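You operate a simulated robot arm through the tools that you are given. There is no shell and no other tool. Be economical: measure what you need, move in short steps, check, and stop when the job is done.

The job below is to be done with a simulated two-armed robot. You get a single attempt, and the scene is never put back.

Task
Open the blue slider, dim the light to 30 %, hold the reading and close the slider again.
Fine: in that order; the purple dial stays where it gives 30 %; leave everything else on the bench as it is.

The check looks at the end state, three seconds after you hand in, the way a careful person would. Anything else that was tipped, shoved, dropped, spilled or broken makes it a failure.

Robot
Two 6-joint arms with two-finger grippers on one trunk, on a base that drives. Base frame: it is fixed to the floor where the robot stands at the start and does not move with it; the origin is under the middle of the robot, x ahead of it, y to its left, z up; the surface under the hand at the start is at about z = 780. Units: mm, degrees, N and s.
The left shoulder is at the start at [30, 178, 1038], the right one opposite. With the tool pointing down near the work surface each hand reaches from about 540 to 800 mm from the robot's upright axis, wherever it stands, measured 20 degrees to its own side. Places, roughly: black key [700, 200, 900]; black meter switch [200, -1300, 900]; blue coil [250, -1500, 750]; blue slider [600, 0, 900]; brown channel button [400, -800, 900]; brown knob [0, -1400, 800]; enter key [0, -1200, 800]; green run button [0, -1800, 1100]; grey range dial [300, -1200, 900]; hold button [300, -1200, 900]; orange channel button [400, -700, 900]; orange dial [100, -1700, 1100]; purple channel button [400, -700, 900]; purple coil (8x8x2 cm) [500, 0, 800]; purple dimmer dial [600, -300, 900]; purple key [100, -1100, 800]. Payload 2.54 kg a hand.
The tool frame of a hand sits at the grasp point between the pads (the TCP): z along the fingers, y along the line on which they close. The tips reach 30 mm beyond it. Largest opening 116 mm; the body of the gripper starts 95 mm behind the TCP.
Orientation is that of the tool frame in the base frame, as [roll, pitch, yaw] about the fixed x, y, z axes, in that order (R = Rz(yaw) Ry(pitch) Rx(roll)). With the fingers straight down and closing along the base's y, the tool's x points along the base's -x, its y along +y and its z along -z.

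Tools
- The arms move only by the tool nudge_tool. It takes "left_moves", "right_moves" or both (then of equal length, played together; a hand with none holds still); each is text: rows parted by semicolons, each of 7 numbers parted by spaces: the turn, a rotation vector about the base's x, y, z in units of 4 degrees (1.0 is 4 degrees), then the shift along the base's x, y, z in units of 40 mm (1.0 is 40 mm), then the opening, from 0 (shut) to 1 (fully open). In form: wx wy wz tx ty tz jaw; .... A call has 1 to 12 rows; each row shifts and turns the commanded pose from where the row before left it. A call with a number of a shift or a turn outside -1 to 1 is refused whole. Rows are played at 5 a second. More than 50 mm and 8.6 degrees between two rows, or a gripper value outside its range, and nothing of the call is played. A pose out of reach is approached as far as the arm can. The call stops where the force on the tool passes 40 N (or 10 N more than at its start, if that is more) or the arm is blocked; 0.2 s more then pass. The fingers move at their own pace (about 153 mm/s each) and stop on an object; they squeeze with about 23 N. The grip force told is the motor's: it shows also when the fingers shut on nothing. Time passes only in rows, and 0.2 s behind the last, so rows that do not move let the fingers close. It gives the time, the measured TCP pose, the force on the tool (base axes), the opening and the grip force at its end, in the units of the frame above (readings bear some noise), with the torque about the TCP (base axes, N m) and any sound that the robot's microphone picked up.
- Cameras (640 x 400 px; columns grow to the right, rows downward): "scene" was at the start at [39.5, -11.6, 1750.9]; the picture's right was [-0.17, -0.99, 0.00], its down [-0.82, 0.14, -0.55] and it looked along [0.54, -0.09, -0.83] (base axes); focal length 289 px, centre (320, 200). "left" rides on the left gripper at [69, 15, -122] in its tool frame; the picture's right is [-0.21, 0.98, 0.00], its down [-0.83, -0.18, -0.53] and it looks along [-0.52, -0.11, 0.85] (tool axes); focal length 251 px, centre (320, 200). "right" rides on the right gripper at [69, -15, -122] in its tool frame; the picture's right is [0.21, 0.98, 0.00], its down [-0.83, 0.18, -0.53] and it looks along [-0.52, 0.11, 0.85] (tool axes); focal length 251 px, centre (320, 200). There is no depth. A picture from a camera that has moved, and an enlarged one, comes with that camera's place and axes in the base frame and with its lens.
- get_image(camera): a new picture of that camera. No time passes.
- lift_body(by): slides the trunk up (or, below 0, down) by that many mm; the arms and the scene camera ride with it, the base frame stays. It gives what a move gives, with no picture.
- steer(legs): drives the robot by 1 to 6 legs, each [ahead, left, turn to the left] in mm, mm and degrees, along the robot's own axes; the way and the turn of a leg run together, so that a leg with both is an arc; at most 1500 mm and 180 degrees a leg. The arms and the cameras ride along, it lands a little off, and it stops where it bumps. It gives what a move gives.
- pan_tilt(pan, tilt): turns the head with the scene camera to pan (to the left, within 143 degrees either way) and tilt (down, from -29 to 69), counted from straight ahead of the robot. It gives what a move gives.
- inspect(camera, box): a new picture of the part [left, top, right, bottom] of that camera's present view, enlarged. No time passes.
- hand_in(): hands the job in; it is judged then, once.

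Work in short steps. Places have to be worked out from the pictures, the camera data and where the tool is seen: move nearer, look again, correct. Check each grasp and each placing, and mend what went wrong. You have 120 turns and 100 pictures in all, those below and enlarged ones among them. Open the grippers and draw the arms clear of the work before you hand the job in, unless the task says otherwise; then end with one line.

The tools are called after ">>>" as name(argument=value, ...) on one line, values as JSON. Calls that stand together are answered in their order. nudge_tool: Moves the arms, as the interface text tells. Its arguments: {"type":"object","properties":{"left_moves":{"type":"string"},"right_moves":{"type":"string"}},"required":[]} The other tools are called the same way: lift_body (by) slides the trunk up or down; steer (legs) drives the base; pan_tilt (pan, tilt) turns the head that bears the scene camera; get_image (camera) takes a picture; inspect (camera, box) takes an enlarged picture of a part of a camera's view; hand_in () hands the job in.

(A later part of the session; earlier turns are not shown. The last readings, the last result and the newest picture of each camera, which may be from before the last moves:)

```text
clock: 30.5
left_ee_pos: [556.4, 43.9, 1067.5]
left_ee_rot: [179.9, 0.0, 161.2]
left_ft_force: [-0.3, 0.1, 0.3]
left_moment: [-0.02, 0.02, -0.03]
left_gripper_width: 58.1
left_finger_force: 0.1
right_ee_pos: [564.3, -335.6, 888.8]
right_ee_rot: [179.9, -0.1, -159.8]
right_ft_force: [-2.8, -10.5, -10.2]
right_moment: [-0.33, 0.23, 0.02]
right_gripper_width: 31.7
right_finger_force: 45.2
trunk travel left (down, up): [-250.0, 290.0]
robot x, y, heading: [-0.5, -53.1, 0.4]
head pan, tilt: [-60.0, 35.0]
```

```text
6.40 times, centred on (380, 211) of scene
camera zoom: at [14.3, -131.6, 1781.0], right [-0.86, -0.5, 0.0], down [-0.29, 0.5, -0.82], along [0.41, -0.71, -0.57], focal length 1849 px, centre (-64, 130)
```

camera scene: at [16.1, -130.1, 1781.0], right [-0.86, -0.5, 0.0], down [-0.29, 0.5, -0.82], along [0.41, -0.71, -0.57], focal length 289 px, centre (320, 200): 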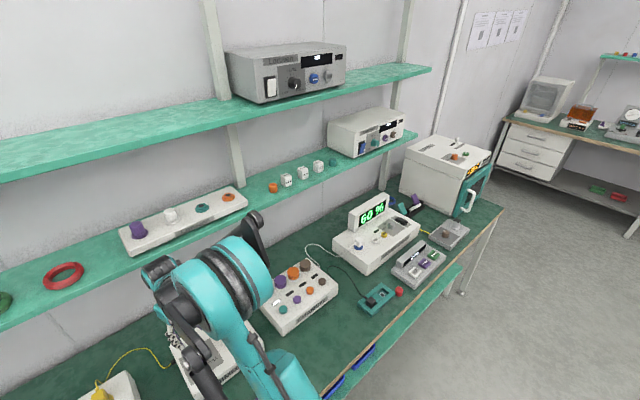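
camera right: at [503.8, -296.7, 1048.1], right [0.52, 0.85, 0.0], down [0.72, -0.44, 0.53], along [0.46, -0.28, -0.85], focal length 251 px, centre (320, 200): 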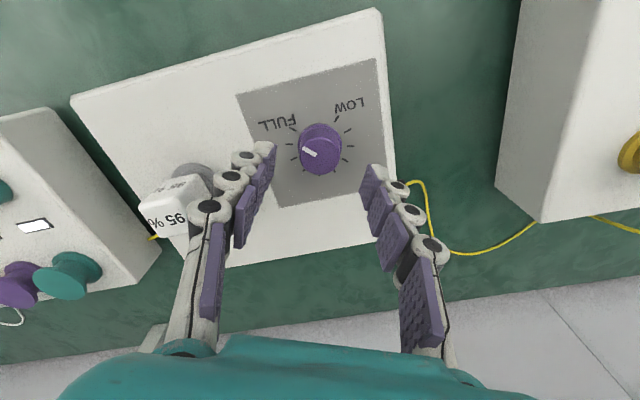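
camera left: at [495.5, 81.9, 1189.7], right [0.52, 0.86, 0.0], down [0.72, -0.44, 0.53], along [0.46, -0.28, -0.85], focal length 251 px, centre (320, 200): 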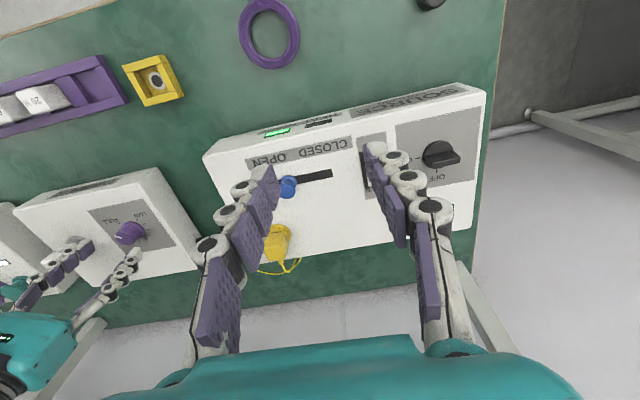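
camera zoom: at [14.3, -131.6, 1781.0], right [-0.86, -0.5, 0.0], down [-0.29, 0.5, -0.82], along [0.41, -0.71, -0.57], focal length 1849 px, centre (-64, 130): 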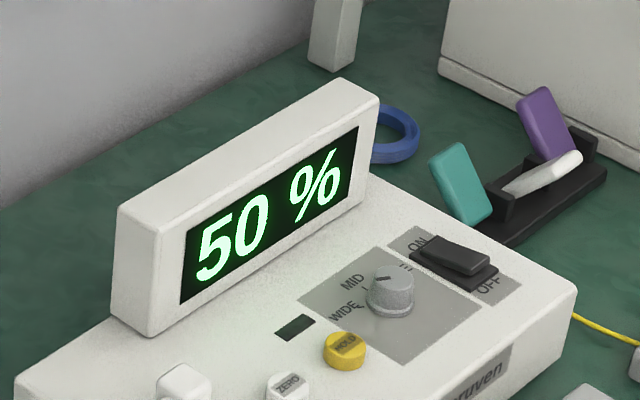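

The display steps in 10s (coarse range), so I'll bracket the 35/25 transitions and take the middle. I turn a further 24° (88° total).

>>> nudge_tool(right_moves="0 0 1 0 0.01 0.01 0.2; 0 0 1 0 0.01 0 0.2; 0 0 1 0 0 0 0.2; 0 0 1 0 0 0 0.2; 0 0 1 0 0 0 0.2; 0 0 1 0 0 0 0.2")

>>> inspect(camera="scene", box=[330, 180, 430, 242])

>>> get_image(camera="right")

```text
clock: 31.9
left_ee_pos: [555.8, 42.5, 1067.5]
left_ee_rot: [179.8, -0.1, 161.3]
left_ft_force: [-0.1, 0.4, -0.5]
left_moment: [0.03, -0.01, 0.04]
left_gripper_width: 58.0
left_finger_force: 0.0
right_ee_pos: [563.6, -335.6, 890.2]
right_ee_rot: [179.9, -0.1, -135.6]
right_ft_force: [-8.4, -13.9, -20.7]
right_moment: [-0.49, 0.38, 0.01]
right_gripper_width: 31.5
right_finger_force: 45.3
trunk travel left (down, up): [-250.0, 290.0]
robot x, y, heading: [-0.1, -55.5, 0.2]
head pan, tilt: [-60.0, 35.0]
```

```text
6.40 times, centred on (380, 211) of scene
camera zoom: at [14.5, -132.8, 1780.9], right [-0.86, -0.5, 0.0], down [-0.29, 0.5, -0.82], along [0.41, -0.71, -0.58], focal length 1849 px, centre (-64, 130)
```

zoom: 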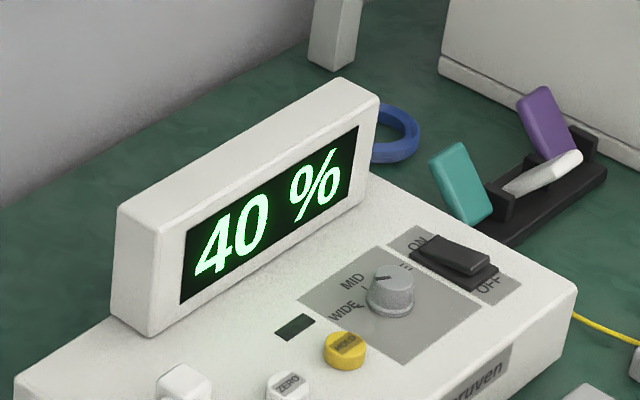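

```text
58 pictures are left
camera right: at [525.9, -393.9, 1012.3], right [-0.84, 0.55, 0.0], down [0.47, 0.71, 0.53], along [0.29, 0.45, -0.85], focal length 251 px, centre (320, 200)
```

right: 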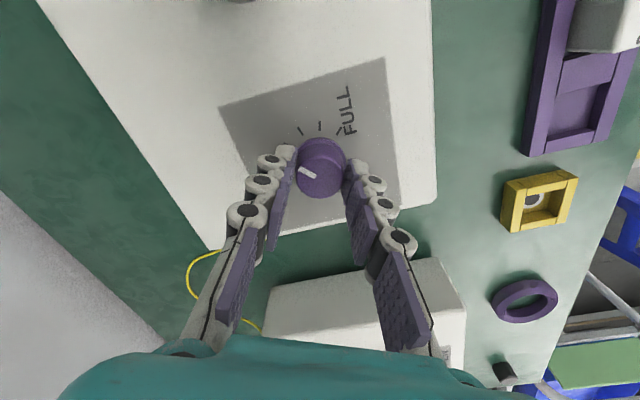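

88° gives 40 %. I release, lift a little, and rotate the hand back for a second grip.

>>> nudge_tool(right_moves="0 0 0 0 0 0 0.5; 0 0 0 0 0 0 0.5; 0 0 0 0 0 0.9 0.5; 0 0 -1 0 0 0 0.5; 0 0 -1 0 0 0 0.5; 0 0 -1 0 0 0 0.5; 0 0 -1 0 0 0 0.5; 0 0 -1 0 0 0 0.5; 0 0 -1 0 0 0 0.5; 0 0 -1 0 0 0 0.5; 0 0 -1 0 0 0 0.5; 0 0 -1 0 0 0 0.5")

>>> nudge_tool(right_moves="0 0 -1 0 0 0 0.5; 0 0 -1 0 0 0 0.5; 0 0 -1 0 0 0 0.5; 0 0 -1 0 0 0 0.5; 0 0 -1 0 0 0 0.5; 0 0 -1 0 0 0 0.5; 0 0 -1 0 0 0 0.5; 0 0 -1 0 0 0 0.5; 0 0 -1 0 0 0 0.5; 0 0 0 0 0 0 0.5")

>>> inspect(camera="right", box=[200, 60, 440, 210])

```text
clock: 34.5
left_ee_pos: [554.9, 43.9, 1066.9]
left_ee_rot: [-180.0, 0.0, 161.1]
left_ft_force: [0.5, -0.5, -0.6]
left_moment: [0.01, 0.0, 0.03]
left_gripper_width: 58.2
left_finger_force: 0.1
right_ee_pos: [563.7, -332.0, 927.1]
right_ee_rot: [180.0, 0.0, -171.8]
right_ft_force: [0.7, -0.2, -0.1]
right_moment: [0.0, 0.06, 0.01]
right_gripper_width: 58.1
right_finger_force: 0.1
trunk travel left (down, up): [-250.0, 290.0]
robot x, y, heading: [3.9, -57.0, 0.2]
head pan, tilt: [-60.0, 35.0]
```

```text
clock: 36.7
left_ee_pos: [555.9, 44.3, 1067.1]
left_ee_rot: [-180.0, 0.1, 161.1]
left_ft_force: [-0.3, -0.1, -0.2]
left_moment: [0.0, 0.03, -0.01]
left_gripper_width: 58.0
left_finger_force: 0.1
right_ee_pos: [564.4, -332.4, 926.8]
right_ee_rot: [-179.9, -0.1, 152.2]
right_ft_force: [-0.1, 0.0, -0.7]
right_moment: [0.0, -0.02, -0.03]
right_gripper_width: 58.0
right_finger_force: 0.1
trunk travel left (down, up): [-250.0, 290.0]
robot x, y, heading: [3.8, -51.8, 0.4]
head pan, tilt: [-60.0, 35.0]
```

```text
2.67 times, centred on (320, 135) of right
camera zoom: at [496.2, -313.6, 1048.9], right [0.27, 0.96, 0.0], down [0.81, -0.23, 0.53], along [0.51, -0.14, -0.85], focal length 670 px, centre (320, 373)
```

zoom: 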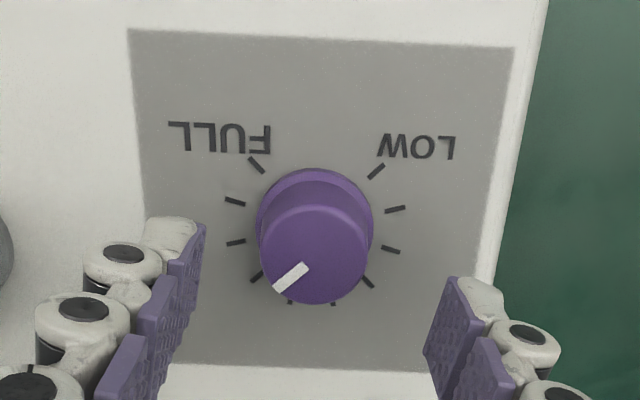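

The mark is at the 4th tick from FULL (of 10). I grip again and turn on, reading at 8° steps near the expected transition.

>>> nudge_tool(right_moves="0 0 0 0 0 -0.45 0.5; 0 0 0 0 0 -0.47 0.5; 0 0 0 0 0 0 0.2; 0 0 0 0 0 0 0.2; 0 0 0 0 0 0 0.2; 0 0 1 0 0 0 0.2; 0 0 1 0 0 0 0.2; 0 0 1 0 0 0 0.2; 0 0 1 0 0 0 0.2; 0 0 1 0 0 0 0.2")

>>> inspect(camera="scene", box=[340, 190, 410, 234])

>>> nudge_tool(right_moves="0 0 1 0 0 0 0.2; 0 0 1 0 0 0 0.2")

>>> inspect(camera="scene", box=[340, 190, 410, 234])

```text
clock: 38.9
left_ee_pos: [554.5, 43.2, 1067.8]
left_ee_rot: [179.8, 0.1, 161.2]
left_ft_force: [-0.5, 0.4, 0.2]
left_moment: [0.01, -0.01, 0.0]
left_gripper_width: 58.2
left_finger_force: 0.0
right_ee_pos: [563.3, -333.7, 889.1]
right_ee_rot: [180.0, 0.0, 172.1]
right_ft_force: [-9.9, -13.5, -4.4]
right_moment: [-0.61, -0.82, -0.03]
right_gripper_width: 32.1
right_finger_force: 45.2
trunk travel left (down, up): [-250.0, 290.0]
robot x, y, heading: [3.4, -54.8, 0.0]
head pan, tilt: [-60.0, 35.0]
```

```text
9.09 times, centred on (375, 212) of scene
camera zoom: at [12.4, -131.9, 1780.9], right [-0.86, -0.5, 0.0], down [-0.29, 0.5, -0.82], along [0.41, -0.71, -0.57], focal length 2626 px, centre (-180, 91)
```

zoom: 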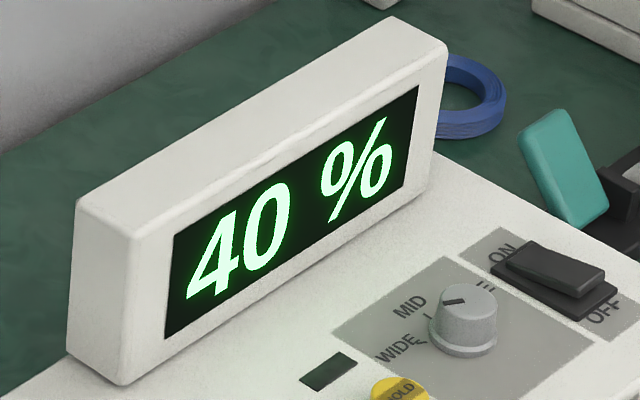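

```text
clock: 39.5
left_ee_pos: [555.1, 42.9, 1067.7]
left_ee_rot: [179.8, 0.0, 161.2]
left_ft_force: [0.7, -0.6, -0.3]
left_moment: [-0.01, 0.04, 0.02]
left_gripper_width: 57.6
left_finger_force: 0.0
right_ee_pos: [564.3, -335.0, 890.1]
right_ee_rot: [179.8, -0.1, -179.9]
right_ft_force: [-14.5, -14.7, -14.7]
right_moment: [-0.37, -0.34, -0.02]
right_gripper_width: 31.9
right_finger_force: 45.2
trunk travel left (down, up): [-250.0, 290.0]
robot x, y, heading: [-1.4, -53.1, 0.3]
head pan, tilt: [-60.0, 35.0]
```

```text
9.09 times, centred on (375, 212) of scene
camera zoom: at [12.8, -132.5, 1780.8], right [-0.86, -0.5, 0.0], down [-0.29, 0.5, -0.82], along [0.41, -0.71, -0.57], focal length 2626 px, centre (-180, 91)
```

zoom: 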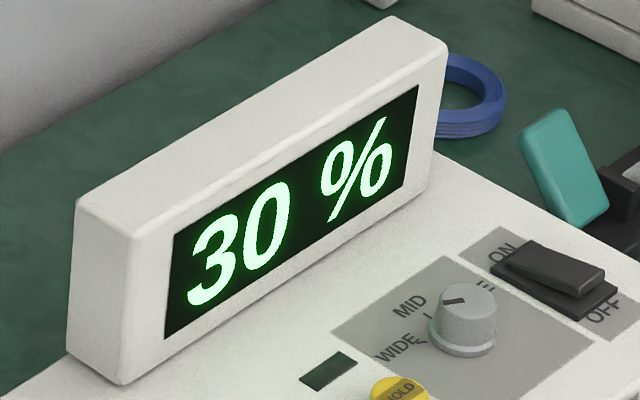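

40→30 switches between 108° and 116°, fitting linear scaling with 30 % at ~135°. I check the lower edge (expected ~157°): turn to 148°, easing the side force.

>>> nudge_tool(right_moves="0 0 1 -0.02 -0.03 -0.01 0.2; 0 0 1 -0.02 -0.03 0 0.2; 0 0 1 0 0 0 0.2; 0 0 1 0 0 0 0.2; 0 0 1 0 0 0 0.2; 0 0 1 0 0 0 0.2; 0 0 1 0 0 0 0.2; 0 0 1 0 0 0 0.2")

>>> inspect(camera="scene", box=[340, 190, 410, 234])

>>> nudge_tool(right_moves="0 0 1 0 0 0 0.2; 0 0 1 0 0 0 0.2; 0 0 1 0 0 0 0.2")

>>> inspect(camera="scene", box=[340, 190, 410, 234])

```text
clock: 41.3
left_ee_pos: [556.0, 43.7, 1067.2]
left_ee_rot: [-179.9, -0.1, 161.2]
left_ft_force: [-0.6, 1.4, -0.5]
left_moment: [0.0, 0.01, 0.01]
left_gripper_width: 58.0
left_finger_force: 0.1
right_ee_pos: [562.4, -334.6, 889.9]
right_ee_rot: [-179.8, 0.2, -147.7]
right_ft_force: [9.6, -1.8, 9.4]
right_moment: [-0.08, -0.12, 0.01]
right_gripper_width: 31.9
right_finger_force: 44.8
trunk travel left (down, up): [-250.0, 290.0]
robot x, y, heading: [-2.8, -57.2, 0.0]
head pan, tilt: [-60.0, 35.0]
```

```text
9.09 times, centred on (375, 212) of scene
camera zoom: at [14.2, -129.4, 1781.2], right [-0.86, -0.5, 0.0], down [-0.29, 0.5, -0.82], along [0.41, -0.71, -0.57], focal length 2626 px, centre (-180, 91)
```

zoom: 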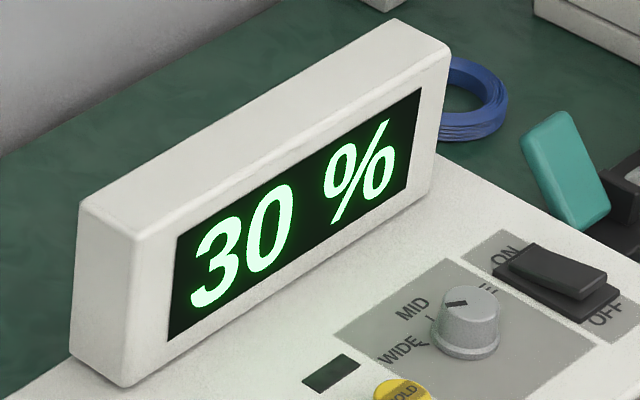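

```text
clock: 42.1
left_ee_pos: [556.6, 44.3, 1067.4]
left_ee_rot: [-179.9, 0.0, 161.2]
left_ft_force: [0.0, 0.5, 0.1]
left_moment: [-0.01, -0.04, -0.01]
left_gripper_width: 58.0
left_finger_force: 0.1
right_ee_pos: [563.6, -334.7, 889.8]
right_ee_rot: [-179.9, 0.1, -135.8]
right_ft_force: [18.6, -3.7, 15.8]
right_moment: [0.66, -1.29, 0.02]
right_gripper_width: 32.0
right_finger_force: 44.9
trunk travel left (down, up): [-250.0, 290.0]
robot x, y, heading: [1.8, -52.2, 0.1]
head pan, tilt: [-60.0, 35.0]
```

```text
9.09 times, centred on (375, 212) of scene
camera zoom: at [14.5, -129.4, 1781.2], right [-0.86, -0.5, 0.0], down [-0.29, 0.5, -0.82], along [0.41, -0.71, -0.57], focal length 2626 px, centre (-180, 91)
```

zoom: 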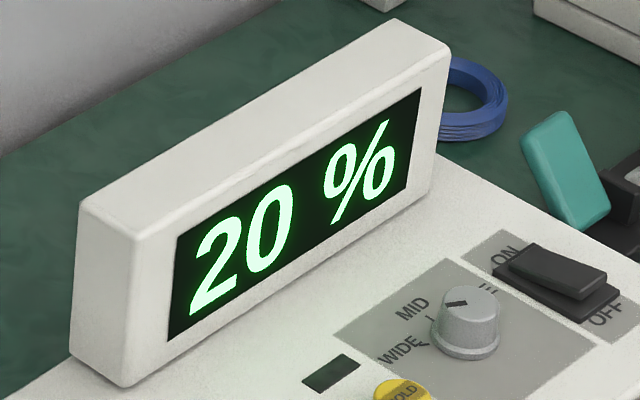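

Lower edge is between 148° and 160°. I refine by going back to 154°.

>>> nudge_tool(right_moves="0 0 -0.75 0 0 0 0.2; 0 0 -0.75 0 0 0 0.2; 0 0 0 0 0 0 0.2")

>>> inspect(camera="scene", box=[340, 190, 410, 234])

>>> nudge_tool(right_moves="0 0 -1 0 0 0 0.2; 0 0 -1 0 0 0 0.2; 0 0 -1 0 0 0 0.2; 0 0 -1 0 0 0 0.2; 0 0 -1 0 0 0 0.2; 0 0 -1 0 0 0 0.2; 0 0 -1 0 0 0 0.2; 0 0 -1 0 0 0 0.2; 0 0 -1 0 0 0 0.2; 0 0 -1 0 0 0 0.2; 0 0 -0.5 0 0 0 0.2")

>>> inspect(camera="scene", box=[340, 190, 410, 234])

```text
clock: 42.9
left_ee_pos: [557.0, 45.3, 1068.3]
left_ee_rot: [-180.0, 0.0, 161.2]
left_ft_force: [-0.3, 0.3, -0.2]
left_moment: [-0.03, 0.02, 0.0]
left_gripper_width: 58.0
left_finger_force: 0.0
right_ee_pos: [563.0, -335.6, 889.4]
right_ee_rot: [-179.9, 0.0, -141.8]
right_ft_force: [17.9, -4.0, 14.8]
right_moment: [0.18, -0.95, 0.01]
right_gripper_width: 32.1
right_finger_force: 44.9
trunk travel left (down, up): [-250.0, 290.0]
robot x, y, heading: [0.6, -53.2, -0.2]
head pan, tilt: [-60.0, 35.0]
```

```text
9.09 times, centred on (375, 212) of scene
camera zoom: at [14.6, -129.7, 1781.1], right [-0.86, -0.5, 0.0], down [-0.29, 0.5, -0.82], along [0.41, -0.71, -0.57], focal length 2626 px, centre (-180, 91)
```

zoom: 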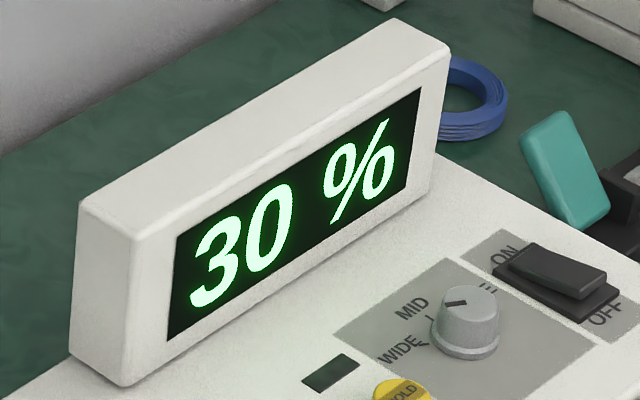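

```text
clock: 45.3
left_ee_pos: [558.1, 45.7, 1066.5]
left_ee_rot: [180.0, 0.0, 161.2]
left_ft_force: [0.0, 0.2, 0.7]
left_moment: [0.01, 0.03, 0.0]
left_gripper_width: 58.0
left_finger_force: 0.0
right_ee_pos: [562.5, -334.1, 889.4]
right_ee_rot: [180.0, 0.1, 176.0]
right_ft_force: [20.5, 3.8, 14.7]
right_moment: [0.02, -1.38, -0.02]
right_gripper_width: 32.0
right_finger_force: 44.5
trunk travel left (down, up): [-250.0, 290.0]
robot x, y, heading: [0.9, -52.9, 0.1]
head pan, tilt: [-60.0, 35.0]
```

```text
9.09 times, centred on (375, 212) of scene
camera zoom: at [14.9, -128.4, 1781.1], right [-0.86, -0.5, 0.0], down [-0.29, 0.5, -0.82], along [0.41, -0.71, -0.57], focal length 2626 px, centre (-180, 91)
```

zoom: 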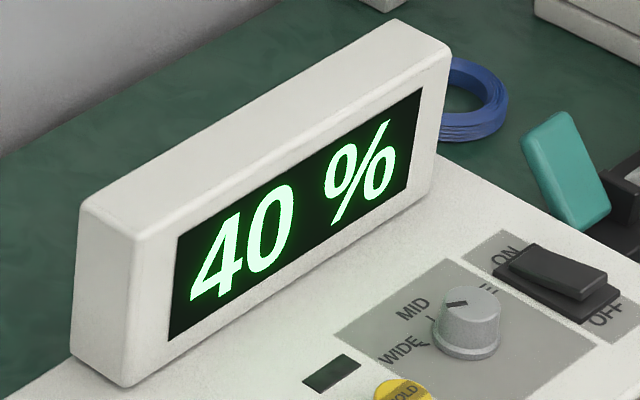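

Edges are 112–116° and 154–160°, so the middle is ≈135.3°. I turn +23.4° to it, easing the load, then read.

>>> nudge_tool(right_moves="0 0 1 0.02 0 0.01 0.2; 0 0 1 0.01 0 0.01 0.2; 0 0 1 0 0 0 0.2; 0 0 1 0 0 0 0.2; 0 0 0.95 0 0 0 0.2; 0 0 0.9 0 0 0 0.2; 0 0 0 0 0 0 0.2")

>>> nudge_tool(right_moves="0 0 0 0 0 0 0.5; 0 0 0 0 0 0 0.5; 0 0 0 0 0 0.9 0.5; 0 0 0 0 0 0 0.5")

>>> inspect(camera="scene", box=[340, 190, 410, 234])

>>> inspect(camera="right", box=[200, 60, 440, 210])

```text
clock: 46.9
left_ee_pos: [556.9, 43.6, 1067.7]
left_ee_rot: [-180.0, 0.0, 161.2]
left_ft_force: [-0.5, -0.7, -0.6]
left_moment: [-0.03, 0.0, -0.01]
left_gripper_width: 58.0
left_finger_force: 0.0
right_ee_pos: [563.8, -333.7, 889.6]
right_ee_rot: [179.9, 0.0, -160.5]
right_ft_force: [-1.3, 9.6, -14.0]
right_moment: [0.21, 0.45, 0.03]
right_gripper_width: 31.9
right_finger_force: 45.3
trunk travel left (down, up): [-250.0, 290.0]
robot x, y, heading: [3.2, -55.4, 0.4]
head pan, tilt: [-60.0, 35.0]
```

```text
clock: 47.9
left_ee_pos: [556.3, 43.0, 1067.9]
left_ee_rot: [-180.0, 0.0, 161.1]
left_ft_force: [0.0, -0.1, -0.8]
left_moment: [0.03, 0.04, 0.02]
left_gripper_width: 58.1
left_finger_force: 0.0
right_ee_pos: [563.8, -336.6, 924.7]
right_ee_rot: [180.0, 0.0, -160.4]
right_ft_force: [0.1, -0.1, 0.1]
right_moment: [0.02, 0.06, -0.02]
right_gripper_width: 58.0
right_finger_force: 0.2
trunk travel left (down, up): [-250.0, 290.0]
robot x, y, heading: [-4.0, -51.7, 0.3]
head pan, tilt: [-60.0, 35.0]
```

```text
9.09 times, centred on (375, 212) of scene
camera zoom: at [14.9, -130.1, 1781.0], right [-0.86, -0.5, 0.0], down [-0.29, 0.5, -0.82], along [0.41, -0.71, -0.57], focal length 2626 px, centre (-180, 91)
```

zoom: 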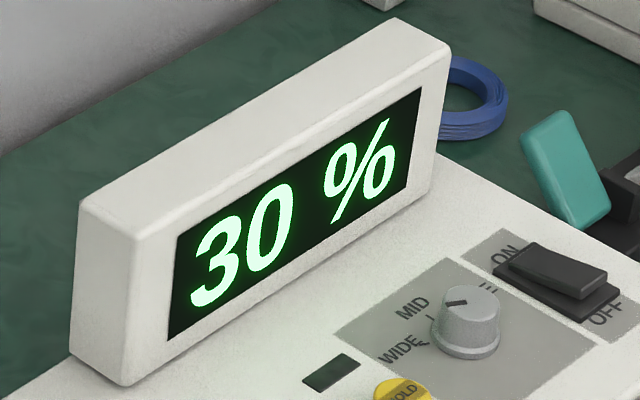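

```text
2.67 times, centred on (320, 135) of right
camera zoom: at [504.7, -373.4, 1047.2], right [-0.53, 0.85, 0.0], down [0.72, 0.45, 0.53], along [0.45, 0.28, -0.85], focal length 670 px, centre (320, 373)
```

zoom: 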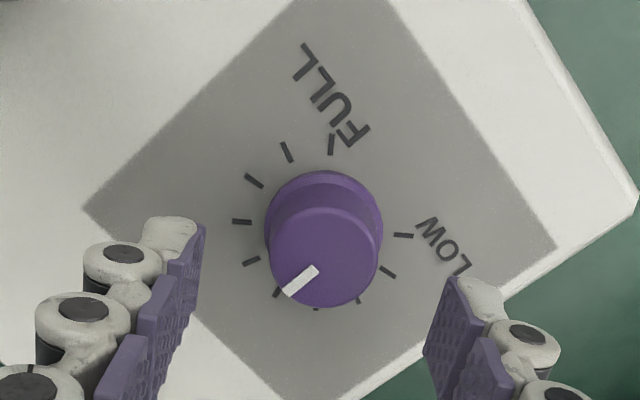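

The meter holds 30 % with the hand off, the dial mark near its middle. Next I raise the right hand and look at the meter area; HOLD is at about (262, -1145, 897), and I'll stand at (-245, -756) heading -17.5°.

>>> nudge_tool(right_moves="0 0 0 0 0 1 0.5; 0 0 0 0 0 1 0.4; 0 0 0 -0.7 0 0.9 0.2; 0 0 0 -0.7 0 0.9 0; 0 0 0 -0.7 0 0.9 0; 0 0 0 -0.7 0 0.9 0; 0 0 0 -0.6 0 0.9 0")

>>> steer(legs=[[-245, -703, 0], [0, 0, -17.5]])

>>> pan_tilt(pan=-15, tilt=50)

>>> get_image(camera="scene")

>>> get_image(camera="right")

```text
clock: 49.5
left_ee_pos: [554.2, 45.7, 1068.1]
left_ee_rot: [-180.0, 0.0, 161.3]
left_ft_force: [-0.4, -0.3, 1.0]
left_moment: [-0.02, -0.03, 0.01]
left_gripper_width: 58.1
left_finger_force: 0.0
right_ee_pos: [424.8, -334.9, 1190.8]
right_ee_rot: [180.0, 0.1, -160.3]
right_ft_force: [-0.2, -0.1, 0.3]
right_moment: [-0.03, -0.05, 0.03]
right_gripper_width: 0.0
right_finger_force: 22.7
trunk travel left (down, up): [-250.0, 290.0]
robot x, y, heading: [1.5, -54.5, 0.1]
head pan, tilt: [-60.0, 35.0]
```

```text
clock: 54.6
left_ee_pos: [328.3, -832.3, 1067.5]
left_ee_rot: [179.9, 0.0, 144.8]
left_ft_force: [0.0, -0.9, -0.5]
left_moment: [0.02, -0.01, 0.02]
left_gripper_width: 58.1
left_finger_force: 0.0
right_ee_pos: [95.1, -1160.5, 1188.9]
right_ee_rot: [180.0, 0.0, -176.9]
right_ft_force: [0.2, 0.2, 0.0]
right_moment: [0.02, -0.05, 0.0]
right_gripper_width: 0.1
right_finger_force: 22.4
trunk travel left (down, up): [-250.0, 290.0]
robot x, y, heading: [-233.3, -769.1, -16.1]
head pan, tilt: [-60.0, 35.0]
```

```text
clock: 55.7
left_ee_pos: [326.9, -832.2, 1067.7]
left_ee_rot: [-180.0, 0.2, 144.6]
left_ft_force: [0.4, 1.1, -0.5]
left_moment: [-0.01, -0.02, 0.03]
left_gripper_width: 58.0
left_finger_force: 0.0
right_ee_pos: [95.7, -1160.1, 1189.4]
right_ee_rot: [-179.9, 0.0, -176.9]
right_ft_force: [0.6, -0.2, -0.7]
right_moment: [0.05, -0.02, 0.0]
right_gripper_width: 0.2
right_finger_force: 22.6
trunk travel left (down, up): [-250.0, 290.0]
robot x, y, heading: [-239.0, -766.4, -16.4]
head pan, tilt: [-15.0, 50.0]
```

```text
48 pictures are left
camera scene: at [-197.1, -799.3, 1759.4], right [-0.52, -0.85, 0.0], down [-0.65, 0.4, -0.64], along [0.55, -0.34, -0.77], focal length 289 px, centre (320, 200)
```

scene: 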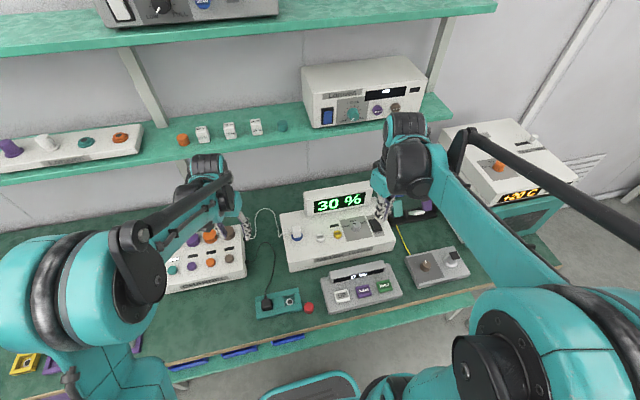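

```text
47 pictures are left
camera right: at [27.8, -1178.2, 1311.0], right [-0.27, 0.96, 0.0], down [0.81, 0.23, 0.53], along [0.51, 0.14, -0.85], focal length 251 px, centre (320, 200)
```

right: 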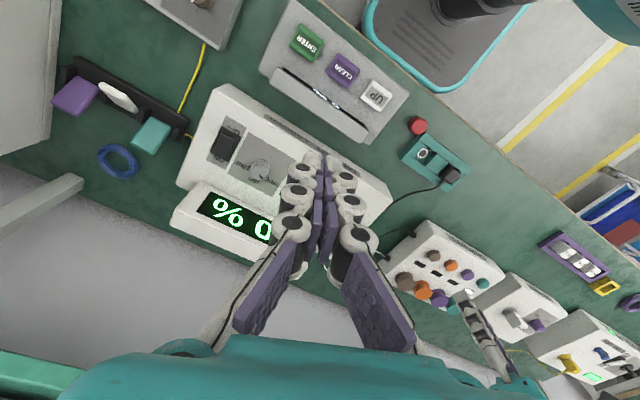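

Still 30 %. I get an enlarged view and bring the right hand (closed) over HOLD at a safe height.

>>> inspect(camera="scene", box=[270, 175, 410, 275])

>>> nudge_tool(right_moves="0 0 0 0.7 0.07 -0.5 0; 0 0 0 0.7 0.07 -0.5 0; 0 0 0 0.7 0.07 -0.7 0; 0 0 0 0.7 0.07 -0.7 0; 0 0 0 0.6 0.07 -0.7 0")

>>> get_image(camera="right")

```text
4.00 times, centred on (340, 225) of scene
camera zoom: at [-197.1, -799.3, 1759.4], right [-0.52, -0.85, 0.0], down [-0.65, 0.4, -0.64], along [0.55, -0.34, -0.77], focal length 1155 px, centre (240, 100)
```

zoom: 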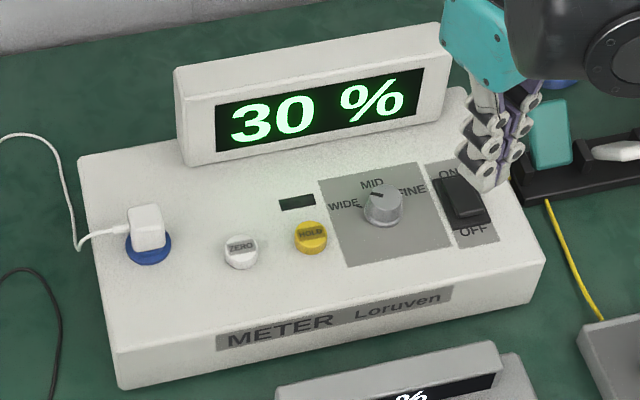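

```text
clock: 56.9
left_ee_pos: [329.2, -833.3, 1067.0]
left_ee_rot: [180.0, 0.0, 144.6]
left_ft_force: [0.9, 0.6, 0.2]
left_moment: [0.02, -0.01, -0.03]
left_gripper_width: 58.0
left_finger_force: 0.0
right_ee_pos: [233.5, -1145.2, 1065.1]
right_ee_rot: [179.9, -0.1, -176.9]
right_ft_force: [0.3, -0.5, -0.3]
right_moment: [-0.01, 0.03, -0.01]
right_gripper_width: 0.0
right_finger_force: 23.1
trunk travel left (down, up): [-250.0, 290.0]
robot x, y, heading: [-235.1, -764.2, -16.3]
head pan, tilt: [-15.0, 50.0]
```

```text
45 pictures are left
camera right: at [166.4, -1163.3, 1186.6], right [-0.27, 0.96, 0.0], down [0.82, 0.22, 0.53], along [0.51, 0.14, -0.85], focal length 251 px, centre (320, 200)
```

right: 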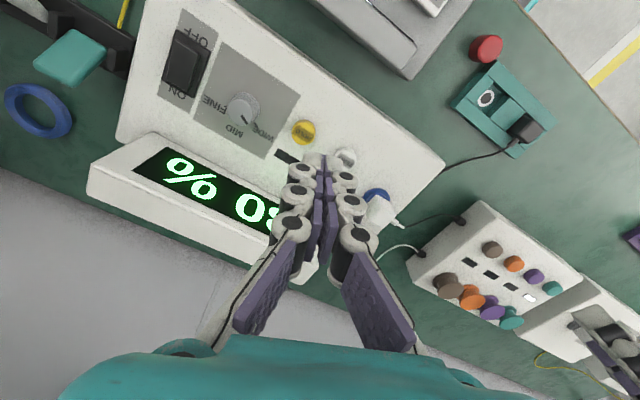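

HOLD works out at ≈(259, -1157, 890). I move over it with tips at z≈930 and check.

>>> nudge_tool(right_moves="0 0 0 0.32 -0.15 -0.5 0; 0 0 0 0.32 -0.15 -0.9 0; 0 0 0 0 0 -0.9 0; 0 0 0 0 0 -0.3 0; 0 0 0 0 0 0 0")

>>> inspect(camera="right", box=[200, 60, 440, 210])

>>> inspect(camera="scene", box=[270, 175, 410, 275])

```text
clock: 58.1
left_ee_pos: [326.2, -831.7, 1067.3]
left_ee_rot: [-180.0, 0.0, 144.8]
left_ft_force: [-0.6, -1.0, -0.7]
left_moment: [0.02, 0.02, 0.0]
left_gripper_width: 58.0
left_finger_force: 0.0
right_ee_pos: [258.0, -1157.3, 962.3]
right_ee_rot: [179.9, 0.0, -176.9]
right_ft_force: [-0.1, 0.0, 0.6]
right_moment: [0.02, 0.0, -0.01]
right_gripper_width: 0.2
right_finger_force: 23.0
trunk travel left (down, up): [-250.0, 290.0]
robot x, y, heading: [-231.6, -769.0, -16.4]
head pan, tilt: [-15.0, 50.0]
```

```text
2.67 times, centred on (320, 135) of right
camera zoom: at [190.3, -1175.2, 1083.9], right [-0.27, 0.96, 0.0], down [0.81, 0.23, 0.53], along [0.51, 0.14, -0.85], focal length 670 px, centre (320, 373)
```

zoom: 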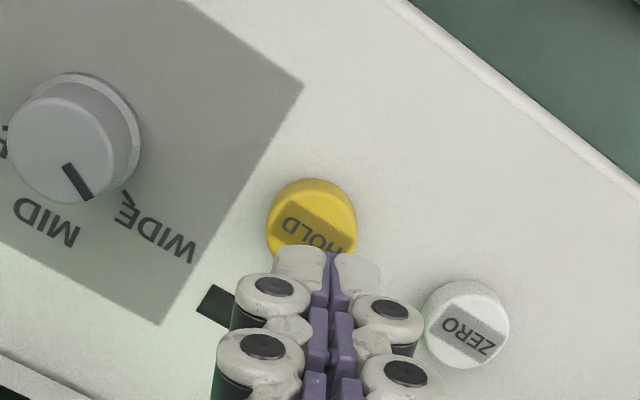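

```text
4.00 times, centred on (340, 225) of scene
camera zoom: at [-197.2, -799.2, 1759.4], right [-0.52, -0.85, 0.0], down [-0.65, 0.4, -0.64], along [0.55, -0.33, -0.77], focal length 1155 px, centre (240, 100)
```

zoom: 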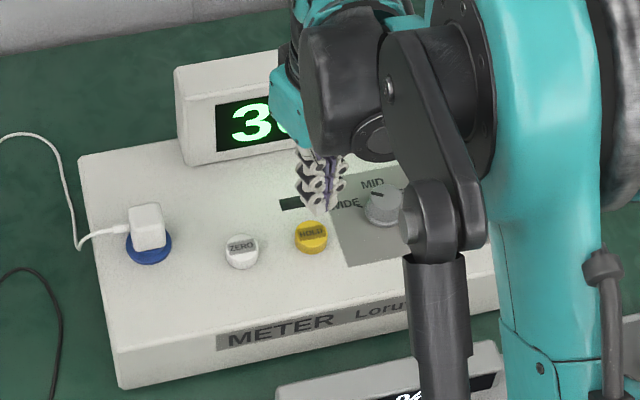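

The button is nearly under the tips (≈255.5, -1160). I shift slightly and descend most of the way, then in small steps.

>>> nudge_tool(right_moves="0 0 0 -0.06 -0.06 -0.4 0; 0 0 0 0 0 -0.4 0; 0 0 0 0 0 -0.1 0; 0 0 0 0 0 0 0")

>>> inspect(camera="right", box=[200, 60, 440, 210])

```text
clock: 59.1
left_ee_pos: [329.0, -831.8, 1067.1]
left_ee_rot: [180.0, 0.1, 144.8]
left_ft_force: [-0.4, -0.9, 0.9]
left_moment: [-0.01, -0.03, -0.02]
left_gripper_width: 58.1
left_finger_force: 0.1
right_ee_pos: [254.8, -1158.1, 924.8]
right_ee_rot: [180.0, -0.1, -176.9]
right_ft_force: [-0.2, -0.1, -0.4]
right_moment: [0.02, 0.02, 0.02]
right_gripper_width: 0.0
right_finger_force: 23.4
trunk travel left (down, up): [-250.0, 290.0]
robot x, y, heading: [-237.6, -769.3, -16.4]
head pan, tilt: [-15.0, 50.0]
```

```text
2.67 times, centred on (320, 135) of right
camera zoom: at [187.6, -1177.8, 1047.2], right [-0.27, 0.96, 0.0], down [0.82, 0.23, 0.53], along [0.51, 0.14, -0.85], focal length 670 px, centre (320, 373)
```

zoom: 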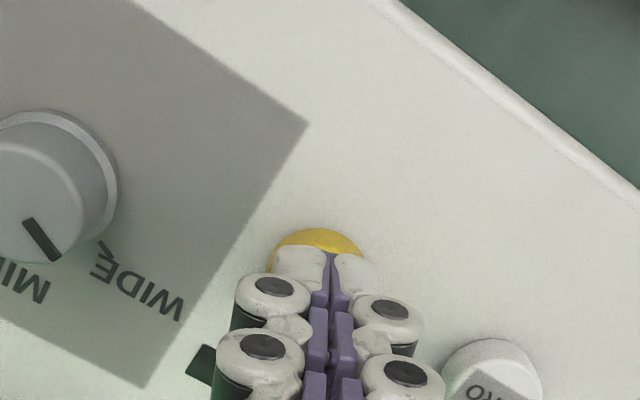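

Well centred. I press in 2 mm steps.

>>> nudge_tool(right_moves="0 0 0 0 0 -0.05 0; 0 0 0 0 0 -0.05 0; 0 0 0 0 0 -0.05 0")

```text
clock: 59.9
left_ee_pos: [327.6, -832.3, 1067.0]
left_ee_rot: [180.0, 0.0, 144.7]
left_ft_force: [-0.6, 0.8, -0.3]
left_moment: [0.06, -0.01, -0.03]
left_gripper_width: 58.2
left_finger_force: 0.0
right_ee_pos: [254.2, -1159.4, 918.6]
right_ee_rot: [180.0, -0.1, -176.9]
right_ft_force: [-0.3, -0.3, -0.2]
right_moment: [0.02, -0.01, 0.0]
right_gripper_width: 0.0
right_finger_force: 22.8
trunk travel left (down, up): [-250.0, 290.0]
robot x, y, heading: [-232.9, -766.9, -16.2]
head pan, tilt: [-15.0, 50.0]
```

No contact yet; I go on in small steps.

>>> nudge_tool(right_moves="0 0 0 0 0 -0.05 0; 0 0 0 0 0 -0.05 0")

>>> nudge_tool(right_moves="0 0 0 0 0 -0.05 0; 0 0 0 0 0 -0.05 0")

```text
clock: 60.5
left_ee_pos: [328.3, -832.6, 1067.2]
left_ee_rot: [180.0, 0.1, 144.7]
left_ft_force: [0.1, -0.3, -0.4]
left_moment: [-0.02, 0.03, 0.0]
left_gripper_width: 58.2
left_finger_force: 0.0
right_ee_pos: [254.4, -1160.3, 914.6]
right_ee_rot: [180.0, -0.1, -176.9]
right_ft_force: [-0.3, -0.3, 0.3]
right_moment: [-0.01, 0.01, 0.02]
right_gripper_width: 0.0
right_finger_force: 23.4
trunk travel left (down, up): [-250.0, 290.0]
robot x, y, heading: [-234.1, -771.8, -16.4]
head pan, tilt: [-15.0, 50.0]
```

```text
clock: 61.1
left_ee_pos: [328.8, -832.7, 1067.5]
left_ee_rot: [180.0, 0.2, 144.6]
left_ft_force: [1.0, -0.3, 0.0]
left_moment: [-0.01, 0.0, 0.0]
left_gripper_width: 58.1
left_finger_force: 0.1
right_ee_pos: [255.0, -1161.1, 910.8]
right_ee_rot: [-179.9, 0.1, -176.9]
right_ft_force: [-0.3, -0.1, 0.3]
right_moment: [0.01, 0.01, 0.02]
right_gripper_width: 0.1
right_finger_force: 22.1
trunk travel left (down, up): [-250.0, 290.0]
robot x, y, heading: [-230.5, -765.3, -16.5]
head pan, tilt: [-15.0, 50.0]
```

Tips at ~881 with no contact; I look again before pushing on.

>>> inspect(camera="right", box=[260, 90, 380, 165])

>>> inspect(camera="scene", box=[315, 205, 385, 255])

```text
5.33 times, centred on (320, 128) of right
camera zoom: at [187.1, -1179.2, 1032.5], right [-0.27, 0.96, 0.0], down [0.81, 0.23, 0.53], along [0.51, 0.14, -0.85], focal length 1341 px, centre (320, 587)
```

zoom: 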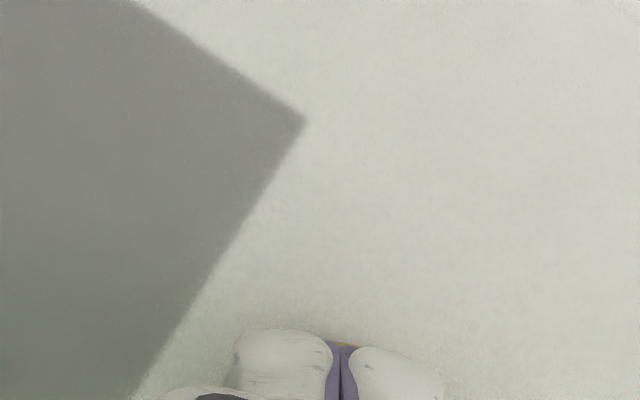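

```text
8.00 times, centred on (350, 230) of scene
camera zoom: at [-197.0, -799.3, 1759.4], right [-0.52, -0.85, 0.0], down [-0.65, 0.4, -0.64], along [0.55, -0.33, -0.77], focal length 2311 px, centre (80, -40)
```

zoom: 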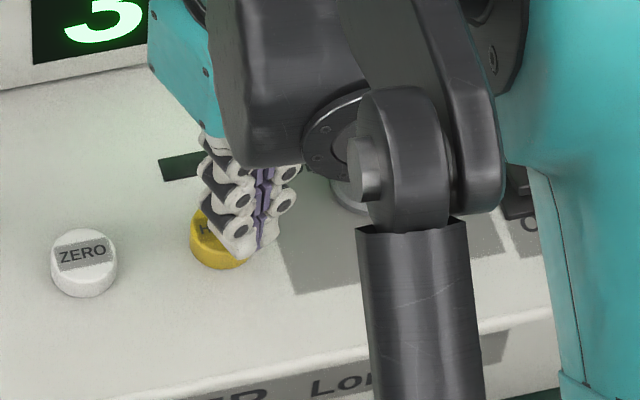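

The tips are over the button within a few mm (its radius is ~13 mm). I shift +3 mm in x and press further down.

>>> nudge_tool(right_moves="0 0 0 0.06 0.04 0 0; 0 0 0 0 0 -0.05 0; 0 0 0 0 0 -0.05 0")

>>> nudge_tool(right_moves="0 0 0 0 0 -0.05 0; 0 0 0 0 0 -0.05 0")

```text
clock: 61.9
left_ee_pos: [327.8, -831.9, 1067.5]
left_ee_rot: [179.9, 0.0, 144.7]
left_ft_force: [0.0, -0.5, 0.0]
left_moment: [0.01, -0.02, 0.01]
left_gripper_width: 57.9
left_finger_force: 0.0
right_ee_pos: [257.1, -1159.3, 908.0]
right_ee_rot: [-179.9, 0.0, -176.9]
right_ft_force: [-0.1, -1.0, -0.3]
right_moment: [0.0, 0.03, 0.04]
right_gripper_width: 0.1
right_finger_force: 22.7
trunk travel left (down, up): [-250.0, 290.0]
robot x, y, heading: [-236.9, -767.5, -16.8]
head pan, tilt: [-15.0, 50.0]
```

```text
clock: 62.5
left_ee_pos: [326.4, -832.7, 1068.1]
left_ee_rot: [179.9, 0.0, 144.8]
left_ft_force: [-0.4, 0.3, -0.7]
left_moment: [0.0, 0.01, 0.05]
left_gripper_width: 57.8
left_finger_force: 0.0
right_ee_pos: [256.9, -1159.0, 903.5]
right_ee_rot: [180.0, -0.1, -177.0]
right_ft_force: [-0.5, -0.9, 0.9]
right_moment: [0.01, 0.0, 0.0]
right_gripper_width: 6.1
right_finger_force: 28.2
trunk travel left (down, up): [-250.0, 290.0]
robot x, y, heading: [-235.1, -764.9, -16.5]
head pan, tilt: [-15.0, 50.0]
heard: click
```

A click was heard. I raise the hand and check the indicator.

>>> nudge_tool(right_moves="0 0 0 0 0 0.2 0; 0 0 0 0 0 0.8 0; 0 0 0 0 0 1 0; 0 0 0 -0.5 0 1 0; 0 0 0 -0.8 0 0.9 0; 0 0 0 -0.8 0 0.9 0; 0 0 0 -0.8 0 0.9 0; 0 0 0 -0.8 0 0.9 0")

>>> inspect(camera="scene", box=[270, 175, 410, 275])

```text
clock: 64.3
left_ee_pos: [326.9, -831.3, 1068.1]
left_ee_rot: [-180.0, 0.2, 144.7]
left_ft_force: [-0.2, -0.4, 0.1]
left_moment: [0.01, -0.04, -0.03]
left_gripper_width: 57.8
left_finger_force: 0.0
right_ee_pos: [105.2, -1157.5, 1168.2]
right_ee_rot: [-180.0, 0.1, -176.9]
right_ft_force: [-0.4, -0.1, -0.8]
right_moment: [0.02, -0.03, 0.01]
right_gripper_width: 0.2
right_finger_force: 28.8
trunk travel left (down, up): [-250.0, 290.0]
robot x, y, heading: [-235.4, -767.2, -16.4]
head pan, tilt: [-15.0, 50.0]
```

```text
4.00 times, centred on (340, 225) of scene
camera zoom: at [-199.4, -798.3, 1759.4], right [-0.52, -0.85, 0.0], down [-0.65, 0.4, -0.64], along [0.55, -0.33, -0.77], focal length 1155 px, centre (240, 100)
```

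zoom: 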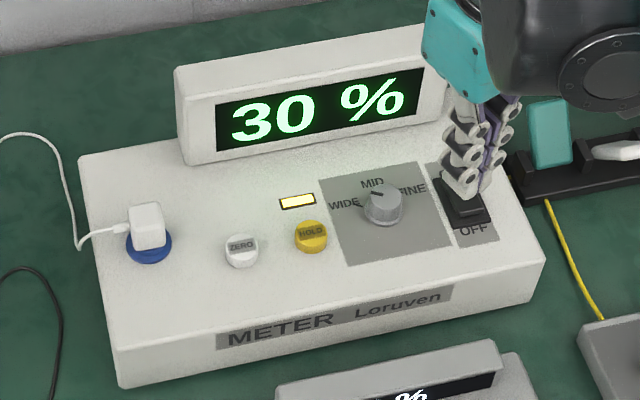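

The HOLD lamp is lit at 30 %. I drive back to the slider.

>>> steer(legs=[[0, 0, 16.4], [235, 714, 0]])

>>> get_image(camera="left")

```text
clock: 69.3
left_ee_pos: [551.1, 50.8, 1067.5]
left_ee_rot: [180.0, 0.2, 161.7]
left_ft_force: [-0.4, -0.3, 0.4]
left_moment: [0.01, 0.03, -0.04]
left_gripper_width: 57.8
left_finger_force: 0.1
right_ee_pos: [437.3, -327.2, 1167.1]
right_ee_rot: [-179.9, 0.0, -160.1]
right_ft_force: [0.9, 0.0, -0.8]
right_moment: [-0.03, 0.02, -0.02]
right_gripper_width: 0.0
right_finger_force: 28.8
trunk travel left (down, up): [-250.0, 290.0]
robot x, y, heading: [-5.1, -49.8, 0.5]
head pan, tilt: [-15.0, 50.0]
```

```text
38 pictures are left
camera left: at [491.1, 87.3, 1189.6], right [0.51, 0.86, 0.0], down [0.73, -0.43, 0.53], along [0.46, -0.27, -0.85], focal length 251 px, centre (320, 200)
```

left: 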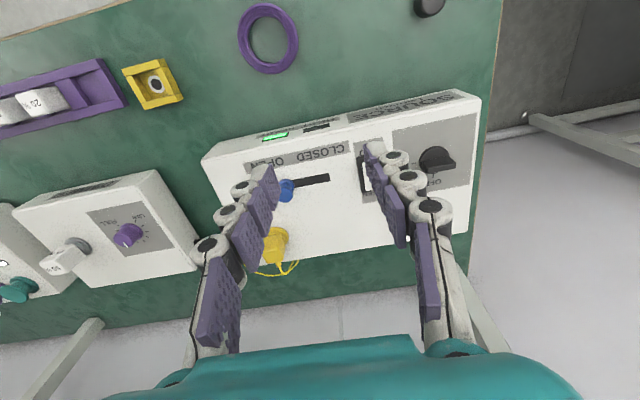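

The knob should now be at ≈(619.5, -50). I bring the left hand above it.

>>> nudge_tool(left_moves="0 0 0 0.57 -0.84 -0.3 0.5; 0 0 0 0.57 -0.84 -0.4 0.5; 0 0 -0.1 0.57 -0.84 -0.9 0.5; 0 0 0 0 0 -0.9 0.5; 0 0 0 0 0 -0.9 0.5; 0 0 0 0 0 0 0.5")

>>> inspect(camera="left", box=[200, 60, 460, 222])

```text
refused: row 3 steps farther than a row can; nothing moved
```

```text
2.46 times, centred on (330, 141) of left
camera zoom: at [491.1, 87.3, 1189.6], right [0.51, 0.86, 0.0], down [0.73, -0.43, 0.53], along [0.46, -0.27, -0.85], focal length 619 px, centre (295, 345)
```

zoom: 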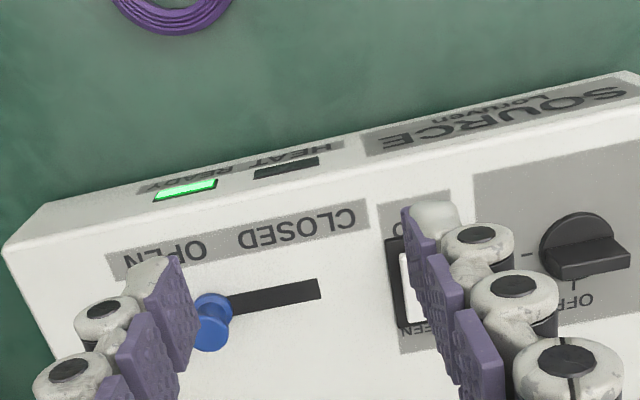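

One row was too long; I resend with shorter steps.

>>> nudge_tool(left_moves="0 0 0 0.57 -0.84 -0.3 0.5; 0 0 0 0.57 -0.84 -0.4 0.5; 0 0 -0.1 0.57 -0.84 -0.4 0.5; 0 0 0 0 0 -0.8 0.5; 0 0 0 0 0 -0.8 0.5; 0 0 0 0 0 -0.7 0.5; 0 0 0 0 0 0 0.5")

>>> inspect(camera="left", box=[200, 60, 460, 222])

```text
clock: 70.9
left_ee_pos: [618.8, -52.3, 933.3]
left_ee_rot: [-179.9, 0.2, 161.4]
left_ft_force: [0.5, 0.2, -0.4]
left_moment: [-0.01, -0.04, -0.02]
left_gripper_width: 57.9
left_finger_force: 0.0
right_ee_pos: [437.4, -327.0, 1167.5]
right_ee_rot: [-180.0, 0.0, -160.0]
right_ft_force: [0.5, -0.7, -0.1]
right_moment: [0.0, 0.0, 0.0]
right_gripper_width: 0.0
right_finger_force: 28.6
trunk travel left (down, up): [-250.0, 290.0]
robot x, y, heading: [-3.9, -55.1, 0.5]
head pan, tilt: [-15.0, 50.0]
```

```text
2.46 times, centred on (330, 141) of left
camera zoom: at [558.1, -15.0, 1054.7], right [0.52, 0.86, 0.0], down [0.72, -0.44, 0.53], along [0.46, -0.28, -0.84], focal length 619 px, centre (295, 345)
```

zoom: 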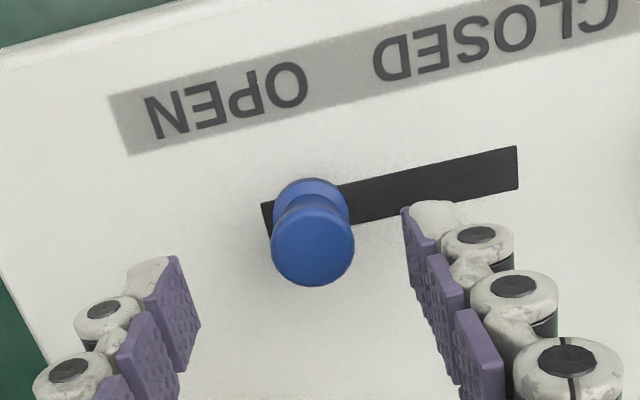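

Knob is ~5 mm further along the slot; I correct, descend, narrow the jaws and push toward CLOSED by ~50 mm.

>>> nudge_tool(left_moves="0 0 0 0.04 0.12 0 0.5; 0 0 0 0 0 -0.4 0.5; 0 0 0 0 0 -0.42 0.5; 0 0 0 0 0 0 0.28; 0 0 0 0.08 0.237 0 0.28; 0 0 0 0.08 0.237 0 0.28; 0 0 0 0.08 0.237 0 0.28; 0 0 0 0.08 0.237 0 0.28; 0 0 0 0.08 0.237 0 0.28")

>>> nudge_tool(left_moves="0 0 0 0.024 0.071 0 0.28; 0 0 0 0.024 0.071 0 0.28; 0 0 0 0.012 0.036 0 0.28")

>>> get_image(camera="left")

```text
clock: 72.9
left_ee_pos: [639.0, 2.3, 898.9]
left_ee_rot: [180.0, 0.1, 161.3]
left_ft_force: [-1.4, -1.3, -0.5]
left_moment: [0.01, 0.01, 0.0]
left_gripper_width: 33.7
left_finger_force: 0.6
right_ee_pos: [437.2, -326.5, 1167.9]
right_ee_rot: [180.0, 0.0, -160.0]
right_ft_force: [-1.2, -0.3, -0.4]
right_moment: [0.0, 0.03, 0.02]
right_gripper_width: 0.0
right_finger_force: 28.8
trunk travel left (down, up): [-250.0, 290.0]
robot x, y, heading: [-7.5, -51.2, 0.6]
head pan, tilt: [-15.0, 50.0]
```

```text
clock: 73.7
left_ee_pos: [639.4, 8.2, 898.0]
left_ee_rot: [-179.9, 0.1, 161.2]
left_ft_force: [-1.1, -9.4, 1.8]
left_moment: [-0.1, 0.03, 0.06]
left_gripper_width: 38.8
left_finger_force: 4.6
right_ee_pos: [435.7, -328.4, 1167.2]
right_ee_rot: [-180.0, 0.0, -160.0]
right_ft_force: [-0.1, 0.0, 0.3]
right_moment: [0.02, -0.02, 0.0]
right_gripper_width: 0.1
right_finger_force: 28.7
trunk travel left (down, up): [-250.0, 290.0]
robot x, y, heading: [-3.3, -53.9, 0.7]
head pan, tilt: [-15.0, 50.0]
```

```text
35 pictures are left
camera left: at [579.3, 45.3, 1020.7], right [0.52, 0.86, 0.0], down [0.72, -0.44, 0.53], along [0.46, -0.28, -0.84], focal length 251 px, centre (320, 200)
```

left: 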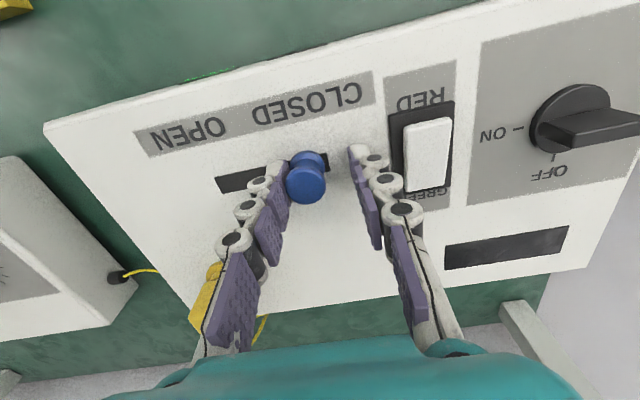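

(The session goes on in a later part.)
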